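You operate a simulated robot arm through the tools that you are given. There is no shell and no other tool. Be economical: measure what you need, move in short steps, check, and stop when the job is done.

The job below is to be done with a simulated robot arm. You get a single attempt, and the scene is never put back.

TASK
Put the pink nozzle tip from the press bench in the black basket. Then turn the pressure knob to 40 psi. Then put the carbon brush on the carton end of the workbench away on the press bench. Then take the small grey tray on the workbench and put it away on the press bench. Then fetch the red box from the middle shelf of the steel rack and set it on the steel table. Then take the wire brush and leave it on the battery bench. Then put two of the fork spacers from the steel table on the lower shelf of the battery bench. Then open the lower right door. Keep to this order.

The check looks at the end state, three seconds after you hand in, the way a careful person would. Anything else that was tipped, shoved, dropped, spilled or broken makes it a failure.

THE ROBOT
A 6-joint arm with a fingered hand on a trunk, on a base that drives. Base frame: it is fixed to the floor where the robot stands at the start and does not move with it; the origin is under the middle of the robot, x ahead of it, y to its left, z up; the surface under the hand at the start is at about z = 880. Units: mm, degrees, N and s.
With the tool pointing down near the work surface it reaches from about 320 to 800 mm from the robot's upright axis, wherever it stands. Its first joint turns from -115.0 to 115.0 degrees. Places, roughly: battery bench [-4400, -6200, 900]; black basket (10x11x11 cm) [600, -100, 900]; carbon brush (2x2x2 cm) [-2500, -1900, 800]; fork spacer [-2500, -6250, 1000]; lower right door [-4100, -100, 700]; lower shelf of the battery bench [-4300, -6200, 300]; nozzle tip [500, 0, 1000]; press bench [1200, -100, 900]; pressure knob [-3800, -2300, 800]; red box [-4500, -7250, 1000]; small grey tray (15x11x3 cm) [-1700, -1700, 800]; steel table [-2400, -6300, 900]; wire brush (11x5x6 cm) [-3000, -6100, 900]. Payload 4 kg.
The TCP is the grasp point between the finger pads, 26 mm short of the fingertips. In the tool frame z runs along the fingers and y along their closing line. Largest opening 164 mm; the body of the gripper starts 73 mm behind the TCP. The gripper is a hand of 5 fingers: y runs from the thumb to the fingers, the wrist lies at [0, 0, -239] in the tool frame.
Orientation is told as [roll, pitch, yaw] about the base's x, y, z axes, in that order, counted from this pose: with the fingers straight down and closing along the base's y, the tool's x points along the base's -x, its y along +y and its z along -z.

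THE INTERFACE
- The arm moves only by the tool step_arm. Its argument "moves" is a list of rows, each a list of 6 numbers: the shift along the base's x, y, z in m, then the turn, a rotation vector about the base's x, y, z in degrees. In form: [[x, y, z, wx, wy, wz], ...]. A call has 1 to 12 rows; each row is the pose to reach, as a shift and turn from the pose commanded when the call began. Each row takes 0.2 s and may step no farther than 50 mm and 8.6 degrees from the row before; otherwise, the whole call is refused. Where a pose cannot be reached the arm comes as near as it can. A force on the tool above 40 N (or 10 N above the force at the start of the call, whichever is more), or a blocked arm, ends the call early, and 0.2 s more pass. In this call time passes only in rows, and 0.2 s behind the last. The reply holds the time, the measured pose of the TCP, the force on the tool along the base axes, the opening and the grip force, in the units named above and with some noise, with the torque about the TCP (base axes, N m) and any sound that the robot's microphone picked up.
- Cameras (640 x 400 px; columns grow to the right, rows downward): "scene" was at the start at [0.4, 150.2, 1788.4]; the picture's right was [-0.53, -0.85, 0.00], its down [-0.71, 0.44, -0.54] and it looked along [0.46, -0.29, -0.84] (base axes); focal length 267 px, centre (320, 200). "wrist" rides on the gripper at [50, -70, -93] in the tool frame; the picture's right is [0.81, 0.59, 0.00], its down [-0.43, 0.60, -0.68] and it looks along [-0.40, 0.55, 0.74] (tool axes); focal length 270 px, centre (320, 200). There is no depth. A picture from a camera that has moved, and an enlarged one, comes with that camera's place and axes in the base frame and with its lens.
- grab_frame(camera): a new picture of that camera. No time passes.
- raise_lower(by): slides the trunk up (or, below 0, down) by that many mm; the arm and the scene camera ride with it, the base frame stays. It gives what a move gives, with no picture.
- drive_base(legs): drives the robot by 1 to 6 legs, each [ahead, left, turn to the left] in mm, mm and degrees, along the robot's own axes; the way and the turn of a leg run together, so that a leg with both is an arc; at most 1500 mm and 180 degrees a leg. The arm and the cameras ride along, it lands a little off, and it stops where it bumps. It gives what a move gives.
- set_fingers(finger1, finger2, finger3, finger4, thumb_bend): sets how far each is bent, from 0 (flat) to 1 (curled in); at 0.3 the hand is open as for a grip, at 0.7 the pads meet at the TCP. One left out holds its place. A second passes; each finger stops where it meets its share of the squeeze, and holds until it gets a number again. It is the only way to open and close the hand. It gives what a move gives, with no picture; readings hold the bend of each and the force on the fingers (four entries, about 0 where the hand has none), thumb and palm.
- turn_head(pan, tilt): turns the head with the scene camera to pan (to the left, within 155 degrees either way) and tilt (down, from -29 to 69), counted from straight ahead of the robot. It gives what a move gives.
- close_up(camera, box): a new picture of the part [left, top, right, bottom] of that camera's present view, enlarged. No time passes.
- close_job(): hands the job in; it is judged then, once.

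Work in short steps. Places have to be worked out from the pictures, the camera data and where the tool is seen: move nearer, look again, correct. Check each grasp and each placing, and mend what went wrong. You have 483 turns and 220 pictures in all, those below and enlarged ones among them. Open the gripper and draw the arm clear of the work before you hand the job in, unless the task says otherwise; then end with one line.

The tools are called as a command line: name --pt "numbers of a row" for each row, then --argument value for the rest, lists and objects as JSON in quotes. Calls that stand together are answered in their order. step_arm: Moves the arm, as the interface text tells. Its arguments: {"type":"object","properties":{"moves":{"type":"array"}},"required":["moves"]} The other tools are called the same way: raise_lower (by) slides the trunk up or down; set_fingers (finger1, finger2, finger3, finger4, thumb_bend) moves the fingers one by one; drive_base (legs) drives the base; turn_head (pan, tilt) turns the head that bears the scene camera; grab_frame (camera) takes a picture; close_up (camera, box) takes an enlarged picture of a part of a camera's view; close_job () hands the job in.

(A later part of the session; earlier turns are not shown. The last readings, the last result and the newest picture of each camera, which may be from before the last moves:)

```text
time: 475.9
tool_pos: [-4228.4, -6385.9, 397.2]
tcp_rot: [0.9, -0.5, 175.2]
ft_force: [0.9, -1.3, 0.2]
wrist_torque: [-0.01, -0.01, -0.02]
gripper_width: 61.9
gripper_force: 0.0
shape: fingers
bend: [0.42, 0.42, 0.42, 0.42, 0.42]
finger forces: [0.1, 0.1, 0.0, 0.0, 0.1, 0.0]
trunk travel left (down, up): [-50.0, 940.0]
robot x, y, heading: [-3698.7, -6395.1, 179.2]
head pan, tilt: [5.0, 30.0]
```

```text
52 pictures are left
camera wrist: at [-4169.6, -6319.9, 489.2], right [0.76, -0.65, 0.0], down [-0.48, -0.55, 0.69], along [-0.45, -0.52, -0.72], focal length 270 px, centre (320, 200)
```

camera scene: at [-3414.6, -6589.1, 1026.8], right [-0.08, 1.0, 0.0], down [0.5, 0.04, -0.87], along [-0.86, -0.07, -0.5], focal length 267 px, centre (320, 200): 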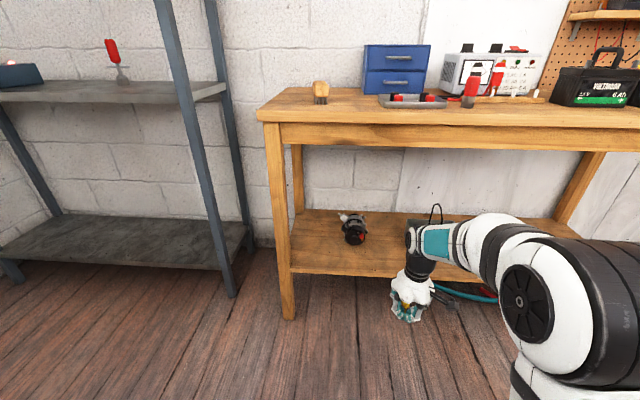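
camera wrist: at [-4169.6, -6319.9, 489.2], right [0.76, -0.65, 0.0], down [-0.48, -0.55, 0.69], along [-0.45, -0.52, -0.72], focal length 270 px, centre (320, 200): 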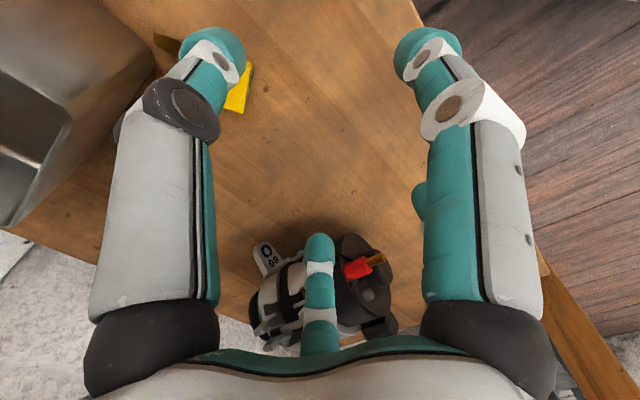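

It stayed on the shelf this time. I back out and take one look at the shelf from outside.

drive_base --legs '[[-310, 0, 0]]'

turn_head --pan -10 --tilt 30

raise_lower --by 300

close_up --camera "scene" --box '[180, 180, 560, 400]'

```text
time: 478.0
tool_pos: [-3913.4, -6392.8, 397.9]
tcp_rot: [0.9, -0.4, 175.4]
ft_force: [0.4, -0.1, -0.2]
wrist_torque: [0.01, 0.02, 0.01]
gripper_width: 61.8
gripper_force: 0.1
shape: fingers
bend: [0.42, 0.42, 0.42, 0.42, 0.42]
finger forces: [0.1, 0.0, 0.1, 0.0, 0.1, 0.1]
trunk travel left (down, up): [-50.0, 940.0]
robot x, y, heading: [-3383.3, -6398.0, 179.5]
head pan, tilt: [5.0, 30.0]
```

```text
time: 478.8
tool_pos: [-3912.9, -6392.7, 396.3]
tcp_rot: [0.9, -0.5, 175.4]
ft_force: [-0.1, 0.3, -0.7]
wrist_torque: [-0.02, 0.02, 0.01]
gripper_width: 61.8
gripper_force: 0.0
shape: fingers
bend: [0.42, 0.42, 0.42, 0.42, 0.42]
finger forces: [0.1, 0.0, 0.0, 0.0, 0.0, 0.1]
trunk travel left (down, up): [-50.0, 940.0]
robot x, y, heading: [-3382.7, -6398.5, 179.5]
head pan, tilt: [-10.0, 30.0]
```

```text
time: 481.8
tool_pos: [-3912.0, -6393.5, 697.5]
tcp_rot: [0.9, -0.4, 175.4]
ft_force: [-0.1, 0.0, 0.0]
wrist_torque: [0.0, -0.01, 0.04]
gripper_width: 61.7
gripper_force: 0.1
shape: fingers
bend: [0.42, 0.42, 0.42, 0.42, 0.42]
finger forces: [0.0, 0.0, 0.1, 0.0, 0.0, 0.0]
trunk travel left (down, up): [-350.0, 640.0]
robot x, y, heading: [-3382.4, -6395.4, 179.3]
head pan, tilt: [-10.0, 30.0]
```

```text
1.68 times, centred on (370, 290) of scene
camera zoom: at [-3412.4, -6565.7, 1326.9], right [0.18, 0.98, 0.0], down [0.49, -0.09, -0.87], along [-0.85, 0.16, -0.5], focal length 450 px, centre (236, 48)
```

zoom: 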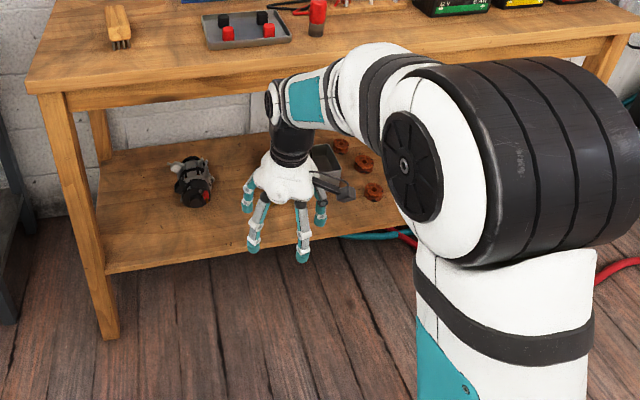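

The hand hides the spacer in this view, but the wrist view showed it left behind on the shelf. I raise the trunk, turn to -90° and have another look at the shelf.

drive_base --legs '[[-20, 0, 90.5]]'

turn_head --pan -85 --tilt 30

close_up --camera "scene" --box '[180, 160, 560, 400]'

raise_lower --by 400

raise_lower --by 100

```text
time: 486.0
tool_pos: [-3360.3, -6914.5, 697.5]
tcp_rot: [0.9, -0.4, -93.2]
ft_force: [-0.2, -0.2, 0.3]
wrist_torque: [0.02, -0.03, 0.01]
gripper_width: 61.9
gripper_force: 0.1
shape: fingers
bend: [0.42, 0.42, 0.42, 0.42, 0.42]
finger forces: [0.1, 0.0, 0.1, 0.1, 0.0, 0.0]
trunk travel left (down, up): [-350.0, 640.0]
robot x, y, heading: [-3369.8, -6387.1, -89.2]
head pan, tilt: [-10.0, 30.0]
```

```text
time: 487.5
tool_pos: [-3359.4, -6916.4, 697.8]
tcp_rot: [0.9, -0.4, -93.1]
ft_force: [-1.1, -0.4, 0.7]
wrist_torque: [-0.01, -0.02, 0.02]
gripper_width: 61.9
gripper_force: 0.0
shape: fingers
bend: [0.42, 0.42, 0.42, 0.42, 0.42]
finger forces: [0.0, 0.0, 0.1, 0.0, 0.1, 0.1]
trunk travel left (down, up): [-350.0, 640.0]
robot x, y, heading: [-3372.0, -6385.5, -88.9]
head pan, tilt: [-85.0, 30.0]
```

```text
1.67 times, centred on (370, 280) of scene
camera zoom: at [-3274.0, -6329.4, 1326.9], right [-0.1, 0.99, 0.0], down [0.5, 0.05, -0.87], along [-0.86, -0.09, -0.5], focal length 445 px, centre (237, 67)
```

zoom: 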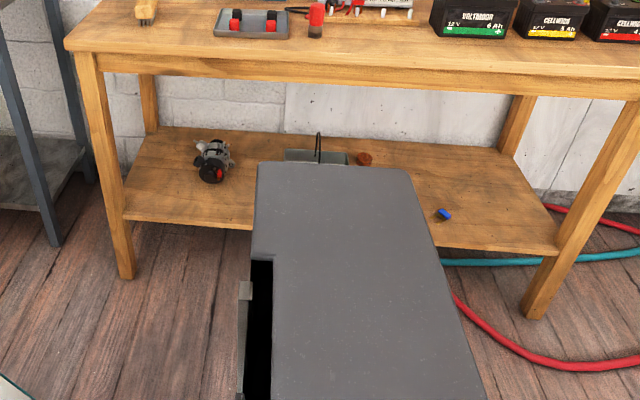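

```text
time: 491.3
tool_pos: [-3359.9, -6915.0, 1095.8]
tcp_rot: [0.9, -0.5, -93.1]
ft_force: [0.6, -0.4, 0.0]
wrist_torque: [0.0, 0.0, 0.0]
gripper_width: 61.6
gripper_force: 0.0
shape: fingers
bend: [0.42, 0.42, 0.42, 0.42, 0.42]
finger forces: [0.0, 0.0, 0.0, 0.0, 0.0, 0.1]
trunk travel left (down, up): [-750.0, 240.0]
robot x, y, heading: [-3369.3, -6383.2, -89.0]
head pan, tilt: [-85.0, 30.0]
```

```text
time: 492.7
tool_pos: [-3361.1, -6914.7, 1197.3]
tcp_rot: [1.0, -0.4, -93.2]
ft_force: [-0.1, 0.9, -0.6]
wrist_torque: [0.0, 0.0, -0.02]
gripper_width: 61.8
gripper_force: 0.1
shape: fingers
bend: [0.42, 0.42, 0.42, 0.42, 0.42]
finger forces: [0.0, 0.0, 0.0, 0.0, 0.0, 0.1]
trunk travel left (down, up): [-850.0, 140.0]
robot x, y, heading: [-3365.9, -6384.9, -88.8]
head pan, tilt: [-85.0, 30.0]
```

The robot's own body hid that part. I move on along the lane and look again from another angle.

drive_base --legs '[[-420, -90, -1]]'

turn_head --pan -60 --tilt 40

grab_frame --camera "scene"

```text
time: 495.3
tool_pos: [-3472.3, -6485.6, 1198.6]
tcp_rot: [1.0, -0.5, -95.3]
ft_force: [0.2, 0.1, -0.2]
wrist_torque: [-0.01, 0.0, -0.01]
gripper_width: 61.8
gripper_force: 0.1
shape: fingers
bend: [0.42, 0.42, 0.42, 0.42, 0.42]
finger forces: [0.1, 0.1, 0.0, 0.0, 0.1, 0.1]
trunk travel left (down, up): [-850.0, 140.0]
robot x, y, heading: [-3458.8, -5953.7, -91.3]
head pan, tilt: [-85.0, 30.0]
```

```text
time: 496.2
tool_pos: [-3471.6, -6486.6, 1198.1]
tcp_rot: [0.9, -0.3, -95.3]
ft_force: [0.7, 0.8, 0.8]
wrist_torque: [0.0, -0.04, 0.02]
gripper_width: 61.9
gripper_force: 0.1
shape: fingers
bend: [0.42, 0.42, 0.42, 0.42, 0.42]
finger forces: [0.0, 0.1, 0.0, 0.0, 0.1, 0.1]
trunk travel left (down, up): [-850.0, 140.0]
robot x, y, heading: [-3458.9, -5953.7, -91.2]
head pan, tilt: [-60.0, 40.0]
```

```text
49 pictures are left
camera scene: at [-3347.1, -5939.1, 1811.6], right [-0.48, 0.88, 0.0], down [0.56, 0.31, -0.77], along [-0.67, -0.37, -0.64], focal length 267 px, centre (320, 200)
```

scene: 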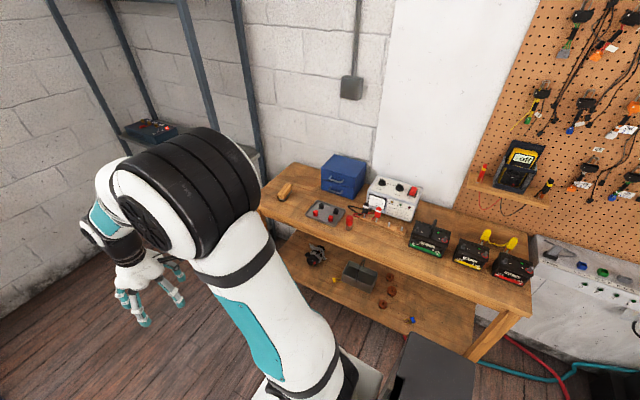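

Both spacers (yellow and blue) are visible on the lower shelf. Now I drive back toward the locker, retracing the earlier route in reverse.

drive_base --legs '[[-420, 0, 1.2], [0, 660, 0], [-1350, 0, 0]]'

```text
time: 508.4
tool_pos: [-2815.8, -4705.3, 1198.1]
tcp_rot: [0.9, -0.4, -92.6]
ft_force: [-0.9, 0.5, 0.2]
wrist_torque: [-0.02, 0.0, -0.02]
gripper_width: 61.7
gripper_force: 0.0
shape: fingers
bend: [0.42, 0.42, 0.42, 0.42, 0.42]
finger forces: [0.0, 0.0, 0.1, 0.0, 0.0, 0.0]
trunk travel left (down, up): [-850.0, 140.0]
robot x, y, heading: [-2829.2, -4176.5, -88.4]
head pan, tilt: [-60.0, 40.0]
```

I continue north, easing over to x≈-3190 before the carton passage.

drive_base --legs '[[-900, -230, -1.6]]'

drive_base --legs '[[-600, -120, 0]]'

```text
time: 513.3
tool_pos: [-3073.6, -3814.6, 1196.9]
tcp_rot: [0.8, -0.4, -94.1]
ft_force: [0.0, 0.1, 0.1]
wrist_torque: [0.01, -0.02, 0.01]
gripper_width: 61.7
gripper_force: 0.0
shape: fingers
bend: [0.42, 0.42, 0.42, 0.42, 0.42]
finger forces: [0.1, 0.1, 0.1, 0.0, 0.0, 0.0]
trunk travel left (down, up): [-850.0, 140.0]
robot x, y, heading: [-3073.6, -3281.5, -90.0]
head pan, tilt: [-60.0, 40.0]
```

```text
time: 516.8
tool_pos: [-3194.4, -3202.6, 1197.6]
tcp_rot: [0.9, -0.4, -94.7]
ft_force: [-0.5, -0.6, 0.6]
wrist_torque: [0.0, -0.04, 0.01]
gripper_width: 61.6
gripper_force: 0.1
shape: fingers
bend: [0.42, 0.42, 0.42, 0.42, 0.42]
finger forces: [0.0, 0.0, 0.0, 0.0, 0.0, 0.1]
trunk travel left (down, up): [-850.0, 140.0]
robot x, y, heading: [-3186.1, -2672.1, -90.6]
head pan, tilt: [-60.0, 40.0]
```

I go on past the cabinet with the carton on the other side, up to the locker area.

drive_base --legs '[[-450, -40, 0.6]]'

drive_base --legs '[[-900, 0, 0]]'

drive_base --legs '[[-800, 50, 0], [0, 0, -90]]'

turn_head --pan 0 --tilt 25

grab_frame --camera "scene"

```text
time: 519.5
tool_pos: [-3229.5, -2755.9, 1197.6]
tcp_rot: [0.8, -0.4, -94.8]
ft_force: [0.4, 0.0, -0.1]
wrist_torque: [0.02, 0.03, 0.01]
gripper_width: 62.0
gripper_force: 0.1
shape: fingers
bend: [0.42, 0.42, 0.42, 0.42, 0.42]
finger forces: [0.0, 0.1, 0.0, 0.0, 0.0, 0.0]
trunk travel left (down, up): [-850.0, 140.0]
robot x, y, heading: [-3224.3, -2224.6, -90.6]
head pan, tilt: [-60.0, 40.0]
```

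```text
time: 524.2
tool_pos: [-3218.8, -1866.0, 1198.5]
tcp_rot: [0.8, -0.4, -96.1]
ft_force: [-0.3, 0.6, 0.0]
wrist_torque: [-0.03, 0.01, -0.03]
gripper_width: 61.8
gripper_force: 0.1
shape: fingers
bend: [0.42, 0.42, 0.42, 0.42, 0.42]
finger forces: [0.0, 0.1, 0.0, 0.0, 0.0, 0.1]
trunk travel left (down, up): [-850.0, 140.0]
robot x, y, heading: [-3198.3, -1338.6, -91.9]
head pan, tilt: [-60.0, 40.0]
```

```text
time: 532.2
tool_pos: [-3643.2, -520.2, 1195.3]
tcp_rot: [0.9, -0.5, 173.7]
ft_force: [-0.1, 0.4, 0.1]
wrist_torque: [0.01, 0.0, -0.03]
gripper_width: 61.9
gripper_force: 0.0
shape: fingers
bend: [0.42, 0.42, 0.42, 0.42, 0.42]
finger forces: [0.0, 0.1, 0.1, 0.0, 0.0, 0.0]
trunk travel left (down, up): [-850.0, 140.0]
robot x, y, heading: [-3114.2, -541.9, 177.7]
head pan, tilt: [-60.0, 40.0]
```

```text
time: 533.5
tool_pos: [-3643.6, -521.5, 1197.0]
tcp_rot: [0.9, -0.4, 173.7]
ft_force: [1.1, 0.4, -0.9]
wrist_torque: [0.02, -0.02, 0.0]
gripper_width: 61.7
gripper_force: 0.0
shape: fingers
bend: [0.42, 0.42, 0.42, 0.42, 0.42]
finger forces: [0.0, 0.0, 0.0, 0.0, 0.0, 0.1]
trunk travel left (down, up): [-850.0, 140.0]
robot x, y, heading: [-3111.0, -540.4, 178.0]
head pan, tilt: [0.0, 25.0]
```

```text
48 pictures are left
camera scene: at [-3151.1, -722.6, 1834.9], right [0.04, 1.0, 0.0], down [0.42, -0.02, -0.91], along [-0.91, 0.03, -0.42], focal length 267 px, centre (320, 200)
```

scene: 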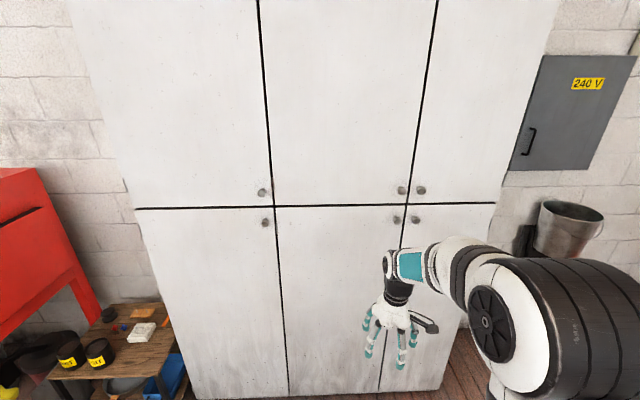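

The lower right door's knob is at about (-4140,-276,1277), with the middle door's knob 83 mm to its left. I zoom in on the knobs.

close_up --camera "scene" --box '[375, 170, 445, 240]'

```text
5.71 times, centred on (410, 205) of scene
camera zoom: at [-3151.1, -722.6, 1834.9], right [0.04, 1.0, 0.0], down [0.42, -0.02, -0.91], along [-0.91, 0.03, -0.42], focal length 1525 px, centre (-194, 171)
```

zoom: 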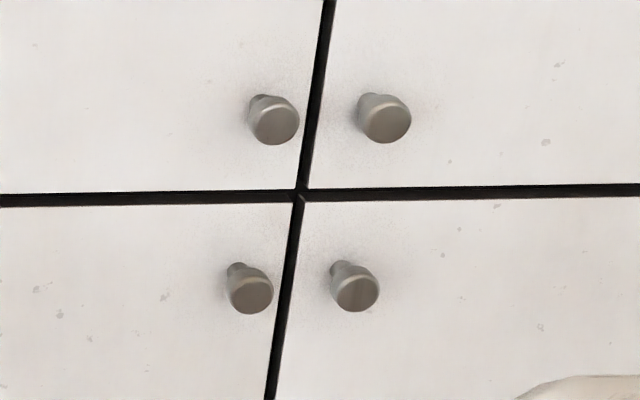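

The knob is a mushroom about 36 mm across, standing off ~30 mm. I reposition to about (-3380,-120), so the knob lies ahead and slightly left, outside the door's swing.

drive_base --legs '[[260, -420, 2]]'

set_fingers --finger1 0.5 --finger2 0.5 --finger3 0.5 --finger4 0.5 --thumb_bend 0.5

```text
time: 536.4
tool_pos: [-3890.0, -107.9, 1197.8]
tcp_rot: [1.0, -0.4, 175.2]
ft_force: [0.0, 0.7, -0.6]
wrist_torque: [-0.01, 0.01, 0.01]
gripper_width: 61.7
gripper_force: 0.0
shape: fingers
bend: [0.42, 0.42, 0.42, 0.42, 0.42]
finger forces: [0.0, 0.1, 0.0, 0.0, 0.0, 0.1]
trunk travel left (down, up): [-850.0, 140.0]
robot x, y, heading: [-3359.0, -110.5, 179.1]
head pan, tilt: [0.0, 25.0]
```

```text
time: 537.4
tool_pos: [-3889.9, -108.2, 1197.2]
tcp_rot: [0.8, -0.3, 175.2]
ft_force: [-1.2, 0.1, 0.8]
wrist_torque: [0.0, -0.01, 0.02]
gripper_width: 42.5
gripper_force: 0.1
shape: fingers
bend: [0.5, 0.5, 0.5, 0.5, 0.5]
finger forces: [0.0, 0.0, 0.0, 0.0, 0.1, 0.1]
trunk travel left (down, up): [-850.0, 140.0]
robot x, y, heading: [-3361.8, -113.6, 179.4]
head pan, tilt: [0.0, 25.0]
```

I raise the trunk 140 mm, then turn the hand to point at the door while moving to a pre-grasp point at about (-4045,-275,1275).

raise_lower --by 140

step_arm --pt "-0.01 -0.015 0 0 8.2 0" --pt "-0.02 -0.03 0 0 16.4 0" --pt "-0.035 -0.045 -0.005 0 24.6 0" --pt "-0.05 -0.06 -0.01 0 32.8 0" --pt "-0.065 -0.075 -0.015 0 41 0" --pt "-0.08 -0.09 -0.02 0 49.2 0" --pt "-0.095 -0.105 -0.03 0 57.4 0" --pt "-0.11 -0.12 -0.04 0 65.6 0" --pt "-0.125 -0.135 -0.05 0 73.8 0" --pt "-0.14 -0.15 -0.055 0 82 0" --pt "-0.155 -0.167 -0.062 0 90 0"

grab_frame --camera "wrist"

grab_frame --camera "scene"

```text
time: 539.1
tool_pos: [-3890.1, -108.0, 1337.4]
tcp_rot: [0.8, -0.4, 175.1]
ft_force: [0.5, 0.3, -0.1]
wrist_torque: [-0.02, -0.01, 0.01]
gripper_width: 42.7
gripper_force: 0.0
shape: fingers
bend: [0.5, 0.5, 0.5, 0.5, 0.5]
finger forces: [0.1, 0.1, 0.0, 0.1, 0.0, 0.0]
trunk travel left (down, up): [-990.0, 0.0]
robot x, y, heading: [-3360.8, -113.5, 179.6]
head pan, tilt: [0.0, 25.0]
```

```text
time: 541.5
tool_pos: [-4046.5, -275.9, 1273.4]
tcp_rot: [96.9, -85.2, 84.2]
ft_force: [0.5, -0.7, -0.5]
wrist_torque: [0.01, 0.03, -0.01]
gripper_width: 42.2
gripper_force: 0.1
shape: fingers
bend: [0.5, 0.5, 0.5, 0.5, 0.5]
finger forces: [0.0, 0.0, 0.0, 0.1, 0.0, 0.0]
out of reach, approached as far as the arm can: row 5, 6
trunk travel left (down, up): [-990.0, 0.0]
robot x, y, heading: [-3362.0, -113.9, 179.4]
head pan, tilt: [0.0, 25.0]
```

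```text
46 pictures are left
camera wrist: at [-3953.6, -207.8, 1216.9], right [0.0, -0.65, -0.76], down [0.69, -0.55, 0.47], along [-0.72, -0.53, 0.45], focal length 270 px, centre (320, 200)
```

wrist: 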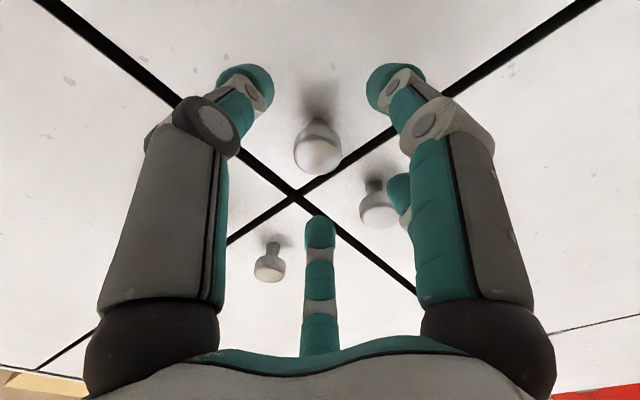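

```text
45 pictures are left
camera scene: at [-3396.3, -299.7, 1974.7], right [0.01, 1.0, 0.0], down [0.42, 0.0, -0.91], along [-0.91, 0.01, -0.42], focal length 267 px, centre (320, 200)
```

scene: 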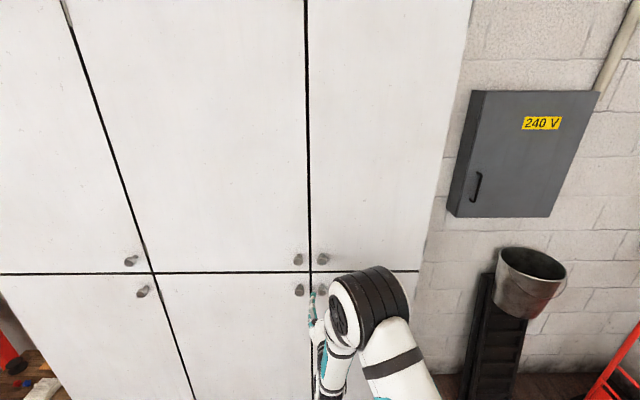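

The target knob is the one at (317,150) in the wrist view. My two estimates differ by about 20 mm, so I move partway (-10 y, +10 z) and closer, then look again.

step_arm --pt "-0.01 -0.006 0.005 0 0 0" --pt "-0.03 -0.012 0.01 0 0 0"

grab_frame --camera "wrist"

```text
time: 542.1
tool_pos: [-4076.3, -284.8, 1284.1]
tcp_rot: [95.5, -85.3, 85.5]
ft_force: [0.2, 0.3, -0.4]
wrist_torque: [0.03, 0.0, 0.01]
gripper_width: 42.5
gripper_force: 0.0
shape: fingers
bend: [0.5, 0.5, 0.5, 0.5, 0.5]
finger forces: [0.0, 0.0, 0.0, 0.1, 0.0, 0.0]
trunk travel left (down, up): [-990.0, 0.0]
robot x, y, heading: [-3359.6, -115.0, 179.3]
head pan, tilt: [0.0, 25.0]
```

```text
44 pictures are left
camera wrist: at [-3983.6, -218.3, 1226.9], right [0.0, -0.65, -0.76], down [0.69, -0.55, 0.47], along [-0.72, -0.52, 0.45], focal length 270 px, centre (320, 200)
```

wrist: 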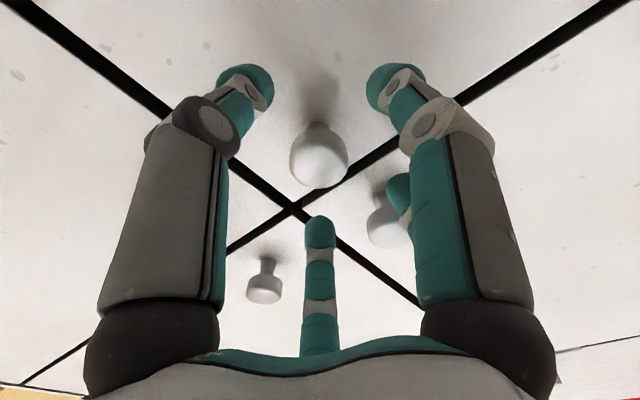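

Combining both views gives the knob head centre at about (-4116,-289,1288). I narrow the fingers so they clear the neighbouring knob, align, and advance to x≈-4100.

set_fingers --finger1 0.56 --finger2 0.56 --finger3 0.56 --finger4 0.56 --thumb_bend 0.56

step_arm --pt "0.0 -0.004 0.004 0 0 0" --pt "-0.012 -0.004 0.004 0 0 0" --pt "-0.018 -0.004 0.004 0 0 0" --pt "-0.024 -0.004 0.004 0 0 0"

grab_frame --camera "wrist"

```text
time: 543.1
tool_pos: [-4076.5, -286.5, 1284.8]
tcp_rot: [95.9, -85.3, 85.0]
ft_force: [1.5, 0.0, 0.6]
wrist_torque: [0.01, 0.02, -0.01]
gripper_width: 28.1
gripper_force: 0.0
shape: fingers
bend: [0.56, 0.56, 0.56, 0.56, 0.56]
finger forces: [0.1, 0.0, 0.1, 0.0, 0.1, 0.1]
trunk travel left (down, up): [-990.0, 0.0]
robot x, y, heading: [-3362.1, -115.3, 179.4]
head pan, tilt: [0.0, 25.0]
```

```text
time: 544.1
tool_pos: [-4101.9, -290.2, 1289.5]
tcp_rot: [95.5, -85.2, 85.5]
ft_force: [-0.5, -0.3, -0.6]
wrist_torque: [0.0, 0.01, -0.02]
gripper_width: 27.8
gripper_force: 0.1
shape: fingers
bend: [0.56, 0.56, 0.56, 0.56, 0.56]
finger forces: [0.0, 0.1, 0.1, 0.0, 0.0, 0.0]
trunk travel left (down, up): [-990.0, 0.0]
robot x, y, heading: [-3359.3, -116.7, 179.2]
head pan, tilt: [0.0, 25.0]
```

```text
43 pictures are left
camera wrist: at [-4008.4, -224.2, 1232.5], right [0.0, -0.65, -0.76], down [0.69, -0.55, 0.47], along [-0.72, -0.52, 0.45], focal length 270 px, centre (320, 200)
```

wrist: 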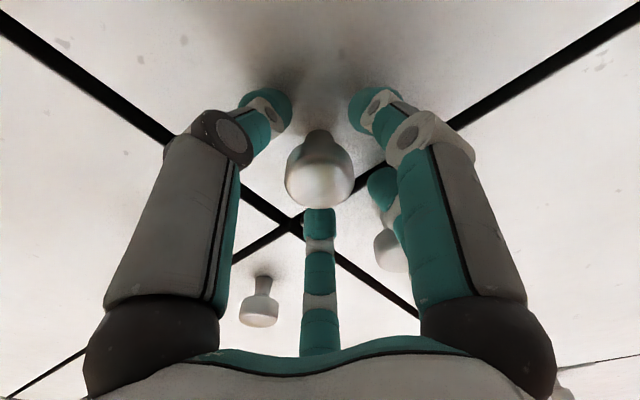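

The knob head is centred between the fingers. I advance 5 mm more and close.

step_arm --pt "-0.006 0 0 0 0 0"

set_fingers --finger1 0.75 --finger2 0.75 --finger3 0.75 --finger4 0.75 --thumb_bend 0.75

grab_frame --camera "wrist"

```text
time: 544.5
tool_pos: [-4104.3, -290.1, 1288.7]
tcp_rot: [95.7, -85.2, 85.2]
ft_force: [9.7, 0.9, -1.3]
wrist_torque: [0.02, -0.19, -0.29]
gripper_width: 27.3
gripper_force: 4.6
shape: fingers
bend: [0.56, 0.56, 0.56, 0.56, 0.56]
finger forces: [4.4, 0.0, 0.0, 0.1, 5.5, 0.1]
trunk travel left (down, up): [-990.0, 0.0]
robot x, y, heading: [-3362.8, -111.5, 179.3]
head pan, tilt: [0.0, 25.0]
```

```text
time: 545.5
tool_pos: [-4107.2, -287.8, 1288.1]
tcp_rot: [95.4, -85.2, 85.4]
ft_force: [-1.8, 12.0, -1.4]
wrist_torque: [0.1, -0.16, -0.07]
gripper_width: 6.2
gripper_force: 18.4
shape: fingers
bend: [0.65, 0.66, 0.72, 0.72, 0.65]
finger forces: [9.5, 9.0, 0.0, 0.0, 18.0, 0.0]
trunk travel left (down, up): [-990.0, 0.0]
robot x, y, heading: [-3363.1, -112.6, 179.1]
head pan, tilt: [0.0, 25.0]
```

```text
42 pictures are left
camera wrist: at [-4014.4, -221.5, 1231.9], right [0.0, -0.65, -0.76], down [0.69, -0.55, 0.48], along [-0.73, -0.52, 0.45], focal length 270 px, centre (320, 200)
```

wrist: 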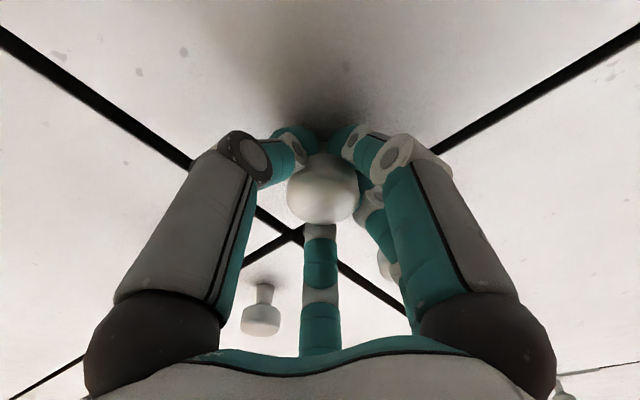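

The fingers have closed behind the knob head. I pull along the door's arc (hinge near y≈64), in rows of 4°.

step_arm --pt "0.0245 0.0037 0 0 0 4" --pt "0.0487 0.009 0 0 0 8" --pt "0.0725 0.016 0 0 0 12"

grab_frame --camera "scene"

```text
time: 546.1
tool_pos: [-4060.7, -288.7, 1289.2]
tcp_rot: [93.0, -85.0, 92.0]
ft_force: [-7.3, 28.9, 2.3]
wrist_torque: [0.28, -0.08, -0.24]
gripper_width: 9.5
gripper_force: 19.4
shape: fingers
bend: [0.64, 0.73, 0.73, 0.72, 0.63]
finger forces: [7.6, 0.1, 0.0, 0.0, 32.6, 0.0]
out of reach, approached as far as the arm can: row 2, 3
trunk travel left (down, up): [-990.0, 0.0]
robot x, y, heading: [-3360.6, -113.4, 179.0]
head pan, tilt: [0.0, 25.0]
stopped in row 3: the force on the tool passed its limit at 44 N (the readings are from after the stop); the commanded pose is now the measured one
```

```text
41 pictures are left
camera scene: at [-3396.6, -293.7, 1975.2], right [0.02, 1.0, 0.0], down [0.42, -0.01, -0.91], along [-0.91, 0.02, -0.42], focal length 267 px, centre (320, 200)
```

scene: 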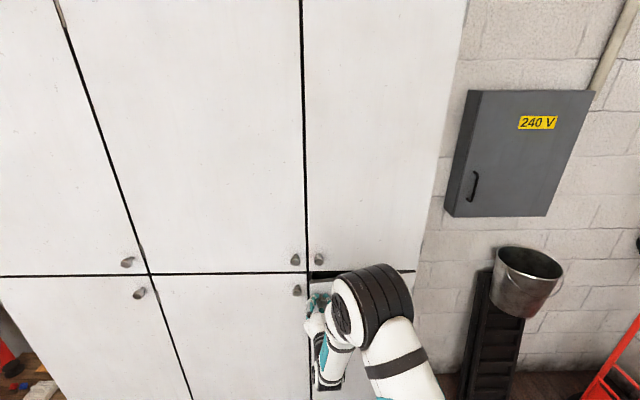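

The door is coming open (about 7°), but the arm is at its reach limit. I pull by backing the base gently.

drive_base --legs '[[-70, -14, 0]]'

grab_frame --camera "scene"

```text
time: 547.2
tool_pos: [-3999.8, -271.1, 1289.3]
tcp_rot: [92.3, -84.8, 92.0]
ft_force: [-8.0, 16.5, -0.3]
wrist_torque: [0.29, -0.24, 0.31]
gripper_width: 14.2
gripper_force: 24.9
shape: fingers
bend: [0.65, 0.73, 0.74, 0.72, 0.62]
finger forces: [22.9, 0.0, 0.0, 0.0, 27.3, 0.0]
trunk travel left (down, up): [-990.0, 0.0]
robot x, y, heading: [-3298.5, -102.8, 179.0]
head pan, tilt: [0.0, 25.0]
stopped in leg 1: the force on the tool passed its limit at 42 N (the readings are from after the stop); the commanded pose is now the measured one
```

```text
40 pictures are left
camera scene: at [-3334.0, -281.3, 1975.0], right [0.02, 1.0, 0.0], down [0.42, -0.01, -0.91], along [-0.91, 0.02, -0.42], focal length 267 px, centre (320, 200)
```

scene: 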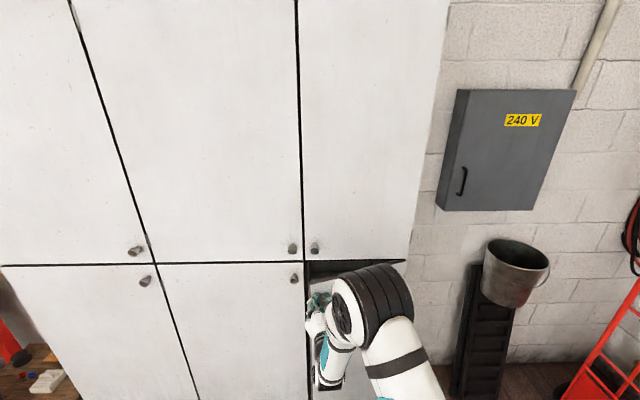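

The door is now about 18° open. I slacken the squeeze slightly, so the knob can turn within the caging fingers, and continue backing.

set_fingers --finger1 0.62 --finger2 0.64 --finger3 0.64 --finger4 0.64 --thumb_bend 0.6

drive_base --legs '[[-55, -30, 0]]'

grab_frame --camera "wrist"

```text
time: 548.2
tool_pos: [-3999.0, -278.0, 1289.3]
tcp_rot: [92.7, -84.9, 92.3]
ft_force: [-1.6, 3.4, 1.0]
wrist_torque: [0.01, 0.05, 0.18]
gripper_width: 20.7
gripper_force: 3.8
shape: fingers
bend: [0.62, 0.65, 0.65, 0.64, 0.58]
finger forces: [0.1, 1.6, 1.8, 0.0, 4.9, 0.0]
trunk travel left (down, up): [-990.0, 0.0]
robot x, y, heading: [-3302.0, -101.4, 179.0]
head pan, tilt: [0.0, 25.0]
```

```text
time: 549.2
tool_pos: [-3942.2, -247.2, 1288.6]
tcp_rot: [92.4, -85.0, 92.5]
ft_force: [-0.3, 3.7, -1.3]
wrist_torque: [-0.01, -0.07, -0.02]
gripper_width: 20.1
gripper_force: 2.0
shape: fingers
bend: [0.61, 0.64, 0.64, 0.64, 0.58]
finger forces: [0.5, 0.0, 0.0, 0.0, 3.6, 0.0]
trunk travel left (down, up): [-990.0, 0.0]
robot x, y, heading: [-3238.7, -70.7, 178.9]
head pan, tilt: [0.0, 25.0]
```

```text
39 pictures are left
camera wrist: at [-3853.7, -174.8, 1233.0], right [0.05, -0.65, -0.75], down [0.72, -0.5, 0.48], along [-0.69, -0.57, 0.45], focal length 270 px, centre (320, 200)
```

wrist: 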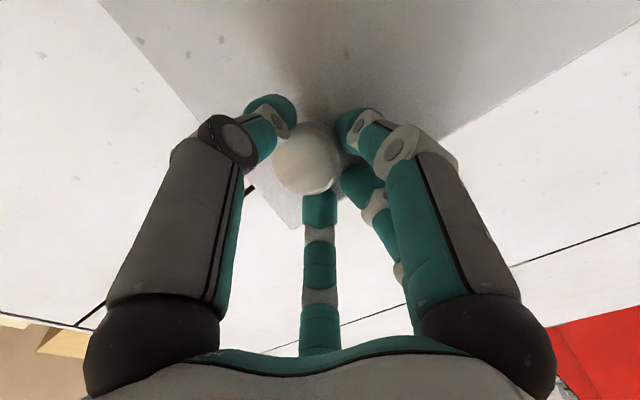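

It works smoothly, and the door is near 28°. I pull one more step to about 40°.

drive_base --legs '[[-56, -46, 0]]'

grab_frame --camera "wrist"

grab_frame --camera "scene"

```text
time: 550.2
tool_pos: [-3883.5, -203.8, 1289.4]
tcp_rot: [91.9, -85.0, 93.0]
ft_force: [-2.8, 3.2, 0.5]
wrist_torque: [0.04, -0.03, 0.05]
gripper_width: 20.4
gripper_force: 3.6
shape: fingers
bend: [0.61, 0.64, 0.64, 0.64, 0.58]
finger forces: [1.2, 1.3, 0.0, 0.2, 4.2, 0.0]
trunk travel left (down, up): [-990.0, 0.0]
robot x, y, heading: [-3184.6, -26.5, 178.8]
head pan, tilt: [0.0, 25.0]
```

```text
38 pictures are left
camera wrist: at [-3796.0, -130.4, 1232.9], right [0.05, -0.65, -0.75], down [0.72, -0.5, 0.48], along [-0.69, -0.57, 0.45], focal length 270 px, centre (320, 200)
```

wrist: 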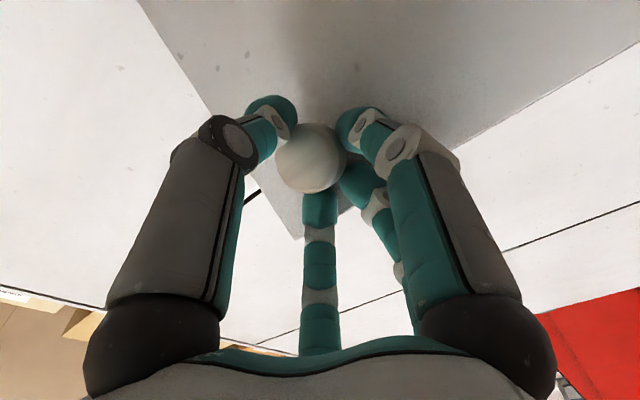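

```text
37 pictures are left
camera scene: at [-3218.7, -209.2, 1975.2], right [0.02, 1.0, 0.0], down [0.42, -0.01, -0.91], along [-0.91, 0.02, -0.42], focal length 267 px, centre (320, 200)
```

scene: 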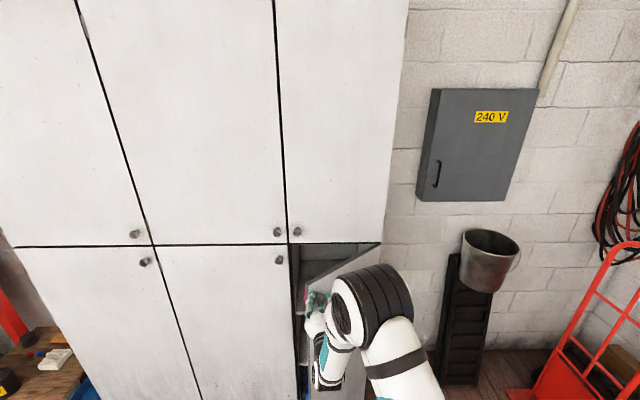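

About 40° open and the forces are low. I continue with two more arc steps.

drive_base --legs '[[-45, -57, 0]]'

drive_base --legs '[[-28, -54, 0]]'

grab_frame --camera "wrist"

grab_frame --camera "scene"

```text
time: 551.3
tool_pos: [-3839.0, -147.5, 1290.3]
tcp_rot: [91.3, -85.0, 93.6]
ft_force: [-0.4, 1.0, -1.7]
wrist_torque: [0.0, -0.1, 0.05]
gripper_width: 20.3
gripper_force: 2.5
shape: fingers
bend: [0.61, 0.64, 0.64, 0.63, 0.59]
finger forces: [2.0, 1.2, 0.0, 0.3, 1.7, 0.0]
trunk travel left (down, up): [-990.0, 0.0]
robot x, y, heading: [-3139.3, 25.2, 178.9]
head pan, tilt: [0.0, 25.0]
```

```text
time: 552.2
tool_pos: [-3808.9, -94.3, 1289.2]
tcp_rot: [90.5, -85.2, 94.3]
ft_force: [4.8, -1.3, -4.5]
wrist_torque: [0.04, -0.21, 0.18]
gripper_width: 16.9
gripper_force: 4.1
shape: fingers
bend: [0.61, 0.62, 0.64, 0.64, 0.6]
finger forces: [1.3, 5.5, 0.2, 0.0, 0.0, 0.0]
trunk travel left (down, up): [-990.0, 0.0]
robot x, y, heading: [-3107.4, 82.3, 179.1]
head pan, tilt: [0.0, 25.0]
```

```text
36 pictures are left
camera wrist: at [-3720.8, -21.9, 1232.4], right [0.05, -0.65, -0.76], down [0.72, -0.5, 0.48], along [-0.69, -0.57, 0.44], focal length 270 px, centre (320, 200)
```

wrist: 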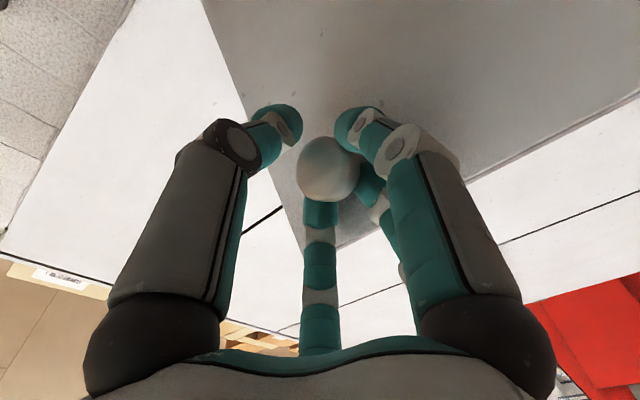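

```text
35 pictures are left
camera scene: at [-3144.0, -102.2, 1975.0], right [0.02, 1.0, 0.0], down [0.42, -0.01, -0.91], along [-0.91, 0.02, -0.42], focal length 267 px, centre (320, 200)
```

scene: 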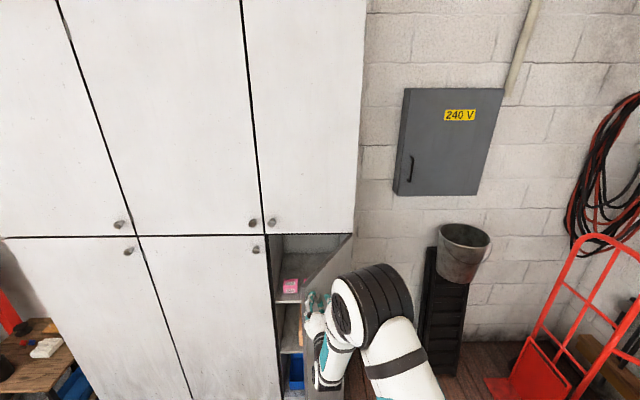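

The door is about 60° open. I release the knob, back off, and then push the door further from its inner side.

set_fingers --finger1 0.4 --finger2 0.4 --finger3 0.4 --finger4 0.4 --thumb_bend 0.4

drive_base --legs '[[-110, 0, 0]]'

grab_frame --camera "wrist"

```text
time: 553.2
tool_pos: [-3810.7, -95.4, 1287.7]
tcp_rot: [89.9, -85.1, 94.9]
ft_force: [0.7, 0.1, -0.9]
wrist_torque: [0.0, -0.03, -0.01]
gripper_width: 66.9
gripper_force: 0.1
shape: fingers
bend: [0.4, 0.4, 0.4, 0.4, 0.4]
finger forces: [0.0, 0.0, 0.1, 0.0, 0.0, 0.0]
trunk travel left (down, up): [-990.0, 0.0]
robot x, y, heading: [-3114.3, 75.0, 178.9]
head pan, tilt: [0.0, 25.0]
```

```text
time: 554.4
tool_pos: [-3700.0, -97.8, 1288.1]
tcp_rot: [90.3, -85.1, 94.5]
ft_force: [1.1, 0.0, 1.0]
wrist_torque: [0.02, 0.01, 0.0]
gripper_width: 67.0
gripper_force: 0.1
shape: fingers
bend: [0.4, 0.4, 0.4, 0.4, 0.4]
finger forces: [0.0, 0.0, 0.0, 0.0, 0.1, 0.1]
trunk travel left (down, up): [-990.0, 0.0]
robot x, y, heading: [-2997.3, 76.4, 178.9]
head pan, tilt: [0.0, 25.0]
```

```text
34 pictures are left
camera wrist: at [-3612.3, -25.3, 1232.1], right [0.05, -0.65, -0.76], down [0.72, -0.5, 0.48], along [-0.69, -0.57, 0.44], focal length 270 px, centre (320, 200)
```

wrist: 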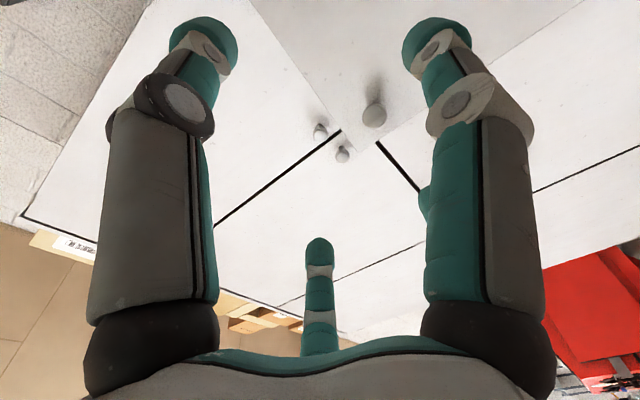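

The hand is clear of the knob. I make a fist, shift left past the door's edge (about (-3795,-141)), and advance inside.

set_fingers --finger1 0.7 --finger2 0.7 --finger3 0.7 --finger4 0.7 --thumb_bend 0.7

drive_base --legs '[[0, 190, 0]]'

drive_base --legs '[[170, 0, 0]]'

grab_frame --camera "scene"

```text
time: 555.4
tool_pos: [-3701.2, -98.2, 1288.1]
tcp_rot: [90.0, -85.1, 94.9]
ft_force: [0.6, -0.5, 1.1]
wrist_torque: [0.03, 0.01, 0.0]
gripper_width: 0.2
gripper_force: 0.0
shape: fingers
bend: [0.68, 0.68, 0.68, 0.68, 0.69]
finger forces: [0.0, 0.0, 0.1, 0.1, 0.1, 0.0]
trunk travel left (down, up): [-990.0, 0.0]
robot x, y, heading: [-3004.9, 79.0, 178.8]
head pan, tilt: [0.0, 25.0]
```

```text
time: 557.0
tool_pos: [-3704.4, -289.9, 1288.3]
tcp_rot: [89.7, -85.1, 95.0]
ft_force: [0.1, 0.3, 0.6]
wrist_torque: [0.01, -0.01, -0.03]
gripper_width: 0.0
gripper_force: 0.0
shape: fingers
bend: [0.68, 0.68, 0.68, 0.68, 0.69]
finger forces: [0.0, 0.0, 0.1, 0.0, 0.0, 0.0]
trunk travel left (down, up): [-990.0, 0.0]
robot x, y, heading: [-3006.5, -112.6, 178.8]
head pan, tilt: [0.0, 25.0]
```

```text
time: 558.4
tool_pos: [-3875.5, -282.6, 1288.1]
tcp_rot: [89.1, -85.1, 95.4]
ft_force: [-0.6, 0.6, 0.7]
wrist_torque: [0.02, -0.03, 0.0]
gripper_width: 0.0
gripper_force: 0.1
shape: fingers
bend: [0.68, 0.68, 0.68, 0.68, 0.69]
finger forces: [0.0, 0.0, 0.1, 0.0, 0.0, 0.0]
trunk travel left (down, up): [-990.0, 0.0]
robot x, y, heading: [-3174.3, -110.7, 178.6]
head pan, tilt: [0.0, 25.0]
```

```text
33 pictures are left
camera scene: at [-3210.8, -293.3, 1974.8], right [0.02, 1.0, 0.0], down [0.42, -0.01, -0.91], along [-0.91, 0.02, -0.42], focal length 267 px, centre (320, 200)
```

scene: 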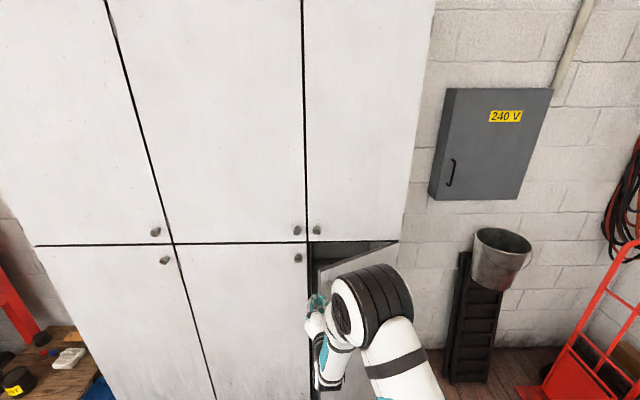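

I zoom to see where the door edge stands relative to the hand.

close_up --camera "scene" --box '[280, 220, 440, 340]'

grab_frame --camera "wrist"

```text
3.33 times, centred on (360, 280) of scene
camera zoom: at [-3210.8, -293.3, 1974.8], right [0.02, 1.0, 0.0], down [0.42, -0.01, -0.91], along [-0.91, 0.02, -0.42], focal length 890 px, centre (187, -67)
```

zoom: 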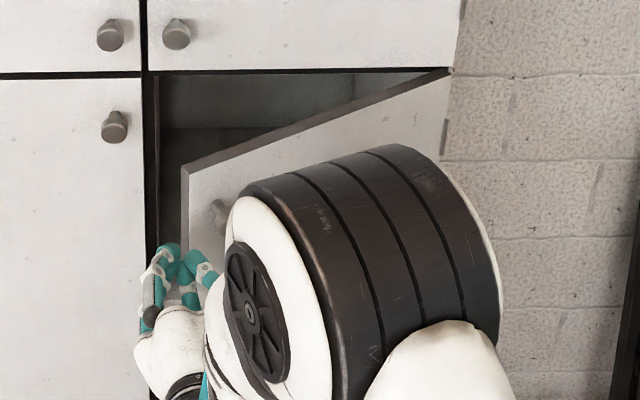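

```text
31 pictures are left
camera wrist: at [-3785.9, -210.3, 1231.2], right [0.05, -0.65, -0.76], down [0.72, -0.5, 0.48], along [-0.69, -0.57, 0.44], focal length 270 px, centre (320, 200)
```

wrist: 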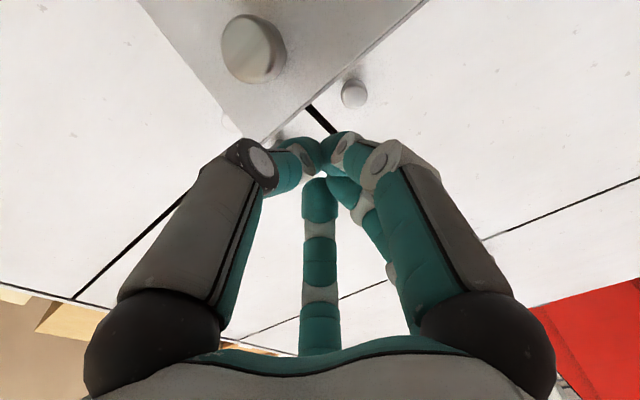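

The door has swung back to about 27° since I let go. I lower a little below the knobs, move left of its edge, insert the closed fingers behind it and push from inside.

raise_lower --by -100

drive_base --legs '[[0, 80, 1.4]]'

drive_base --legs '[[145, 0, 0]]'

close_up --camera "scene" --box '[280, 220, 440, 340]'

```text
time: 559.8
tool_pos: [-3872.6, -283.0, 1188.1]
tcp_rot: [89.9, -85.1, 94.7]
ft_force: [0.3, 0.3, 0.5]
wrist_torque: [-0.01, -0.01, 0.0]
gripper_width: 0.0
gripper_force: 0.1
shape: fingers
bend: [0.68, 0.68, 0.68, 0.68, 0.69]
finger forces: [0.1, 0.1, 0.0, 0.1, 0.0, 0.0]
trunk travel left (down, up): [-890.0, 100.0]
robot x, y, heading: [-3169.6, -111.4, 178.6]
head pan, tilt: [0.0, 25.0]
```

```text
time: 560.8
tool_pos: [-3870.1, -382.2, 1188.4]
tcp_rot: [89.7, -85.1, 96.2]
ft_force: [1.0, -1.2, -0.4]
wrist_torque: [0.01, 0.01, -0.04]
gripper_width: 0.0
gripper_force: 0.1
shape: fingers
bend: [0.68, 0.68, 0.68, 0.68, 0.69]
finger forces: [0.0, 0.0, 0.0, 0.0, 0.1, 0.0]
trunk travel left (down, up): [-890.0, 100.0]
robot x, y, heading: [-3174.2, -194.4, 180.0]
head pan, tilt: [0.0, 25.0]
```

```text
time: 562.2
tool_pos: [-4017.1, -379.1, 1187.5]
tcp_rot: [88.8, -85.0, 96.8]
ft_force: [0.3, -0.3, -0.3]
wrist_torque: [-0.04, -0.01, 0.0]
gripper_width: 0.0
gripper_force: 0.1
shape: fingers
bend: [0.68, 0.68, 0.68, 0.68, 0.69]
finger forces: [0.1, 0.0, 0.1, 0.0, 0.0, 0.0]
trunk travel left (down, up): [-890.0, 100.0]
robot x, y, heading: [-3318.4, -190.7, 179.9]
head pan, tilt: [0.0, 25.0]
```

```text
3.33 times, centred on (360, 280) of scene
camera zoom: at [-3353.4, -375.5, 1874.8], right [0.0, 1.0, 0.0], down [0.42, 0.0, -0.91], along [-0.91, 0.0, -0.42], focal length 890 px, centre (187, -67)
```

zoom: 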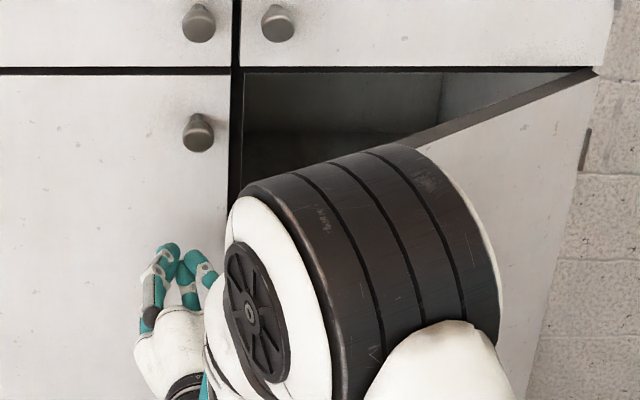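

The fingertips are behind the door's edge. I sweep them toward +y (opening) with the base in two legs, easing back as the edge swings out.

drive_base --legs '[[-20, -110, 0]]'

drive_base --legs '[[-60, -110, 0]]'

grab_frame --camera "scene"

```text
time: 563.2
tool_pos: [-4001.1, -336.6, 1187.7]
tcp_rot: [89.6, -85.2, 97.5]
ft_force: [-0.4, 1.5, 0.2]
wrist_torque: [-0.02, -0.04, -0.03]
gripper_width: 0.2
gripper_force: 0.0
shape: fingers
bend: [0.68, 0.68, 0.68, 0.68, 0.7]
finger forces: [0.0, 0.0, 0.1, 0.1, 0.1, 0.0]
trunk travel left (down, up): [-890.0, 100.0]
robot x, y, heading: [-3308.3, -136.1, -180.0]
head pan, tilt: [0.0, 25.0]
stopped in leg 1: the force on the tool passed its limit at 56 N (the readings are from after the stop); the commanded pose is now the measured one
```

```text
time: 564.1
tool_pos: [-3984.0, -318.2, 1189.5]
tcp_rot: [88.4, -85.2, 100.0]
ft_force: [0.5, -0.1, 0.1]
wrist_torque: [0.02, -0.01, 0.05]
gripper_width: 0.0
gripper_force: 0.0
shape: fingers
bend: [0.68, 0.69, 0.69, 0.68, 0.7]
finger forces: [0.0, 0.0, 0.0, 0.0, 0.0, 0.0]
trunk travel left (down, up): [-890.0, 100.0]
robot x, y, heading: [-3298.3, -111.9, -179.9]
head pan, tilt: [0.0, 25.0]
stopped in leg 1: the force on the tool passed its limit at 50 N (the readings are from after the stop); the commanded pose is now the measured one
```

```text
29 pictures are left
camera scene: at [-3323.0, -293.6, 1875.2], right [0.0, 1.0, 0.0], down [0.42, 0.0, -0.91], along [-0.91, 0.0, -0.42], focal length 267 px, centre (320, 200)
```

scene: 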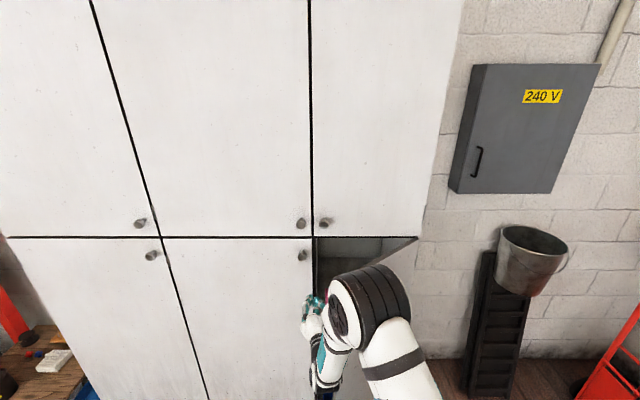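

The driven pushes are too abrupt, so the force limit stops them. I push gently with the arm in small rows instead.

step_arm --pt "0.002 0.008 0 0 0 0" --pt "0.005 0.018 0 0 0 0" --pt "0.009 0.028 0 0 0 0" --pt "0.013 0.038 0 0 0 0" --pt "0.017 0.048 0 0 0 0" --pt "0.022 0.058 0 0 0 0" --pt "0.027 0.068 0 0 0 0" --pt "0.032 0.078 0 0 0 0" --pt "0.037 0.088 0 0 0 0" --pt "0.042 0.098 0 0 0 0"

close_up --camera "scene" --box '[280, 210, 460, 350]'

```text
time: 566.3
tool_pos: [-3937.9, -274.3, 1193.2]
tcp_rot: [80.0, -85.2, 105.8]
ft_force: [0.6, 0.3, -0.6]
wrist_torque: [0.02, -0.03, 0.01]
gripper_width: 0.0
gripper_force: 0.1
shape: fingers
bend: [0.68, 0.69, 0.69, 0.68, 0.7]
finger forces: [0.1, 0.0, 0.0, 0.0, 0.1, 0.1]
out of reach, approached as far as the arm can: row 2, 3, 4, 5, 6, 7, 8, 9, 10
trunk travel left (down, up): [-890.0, 100.0]
robot x, y, heading: [-3295.3, -111.1, -179.8]
head pan, tilt: [0.0, 25.0]
```

```text
2.86 times, centred on (370, 280) of scene
camera zoom: at [-3326.8, -295.9, 1874.9], right [0.0, 1.0, 0.0], down [0.42, 0.0, -0.91], along [-0.91, 0.0, -0.42], focal length 762 px, centre (177, -29)
```

zoom: 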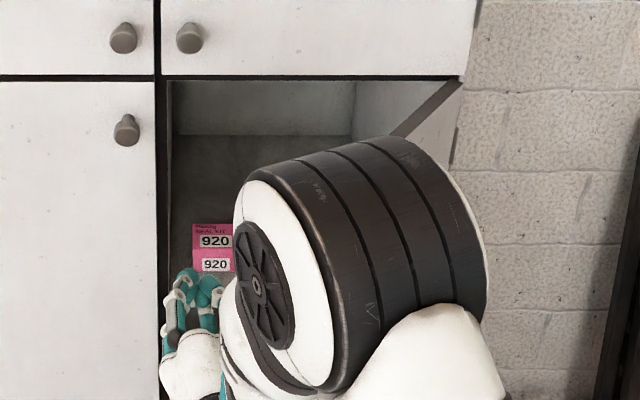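

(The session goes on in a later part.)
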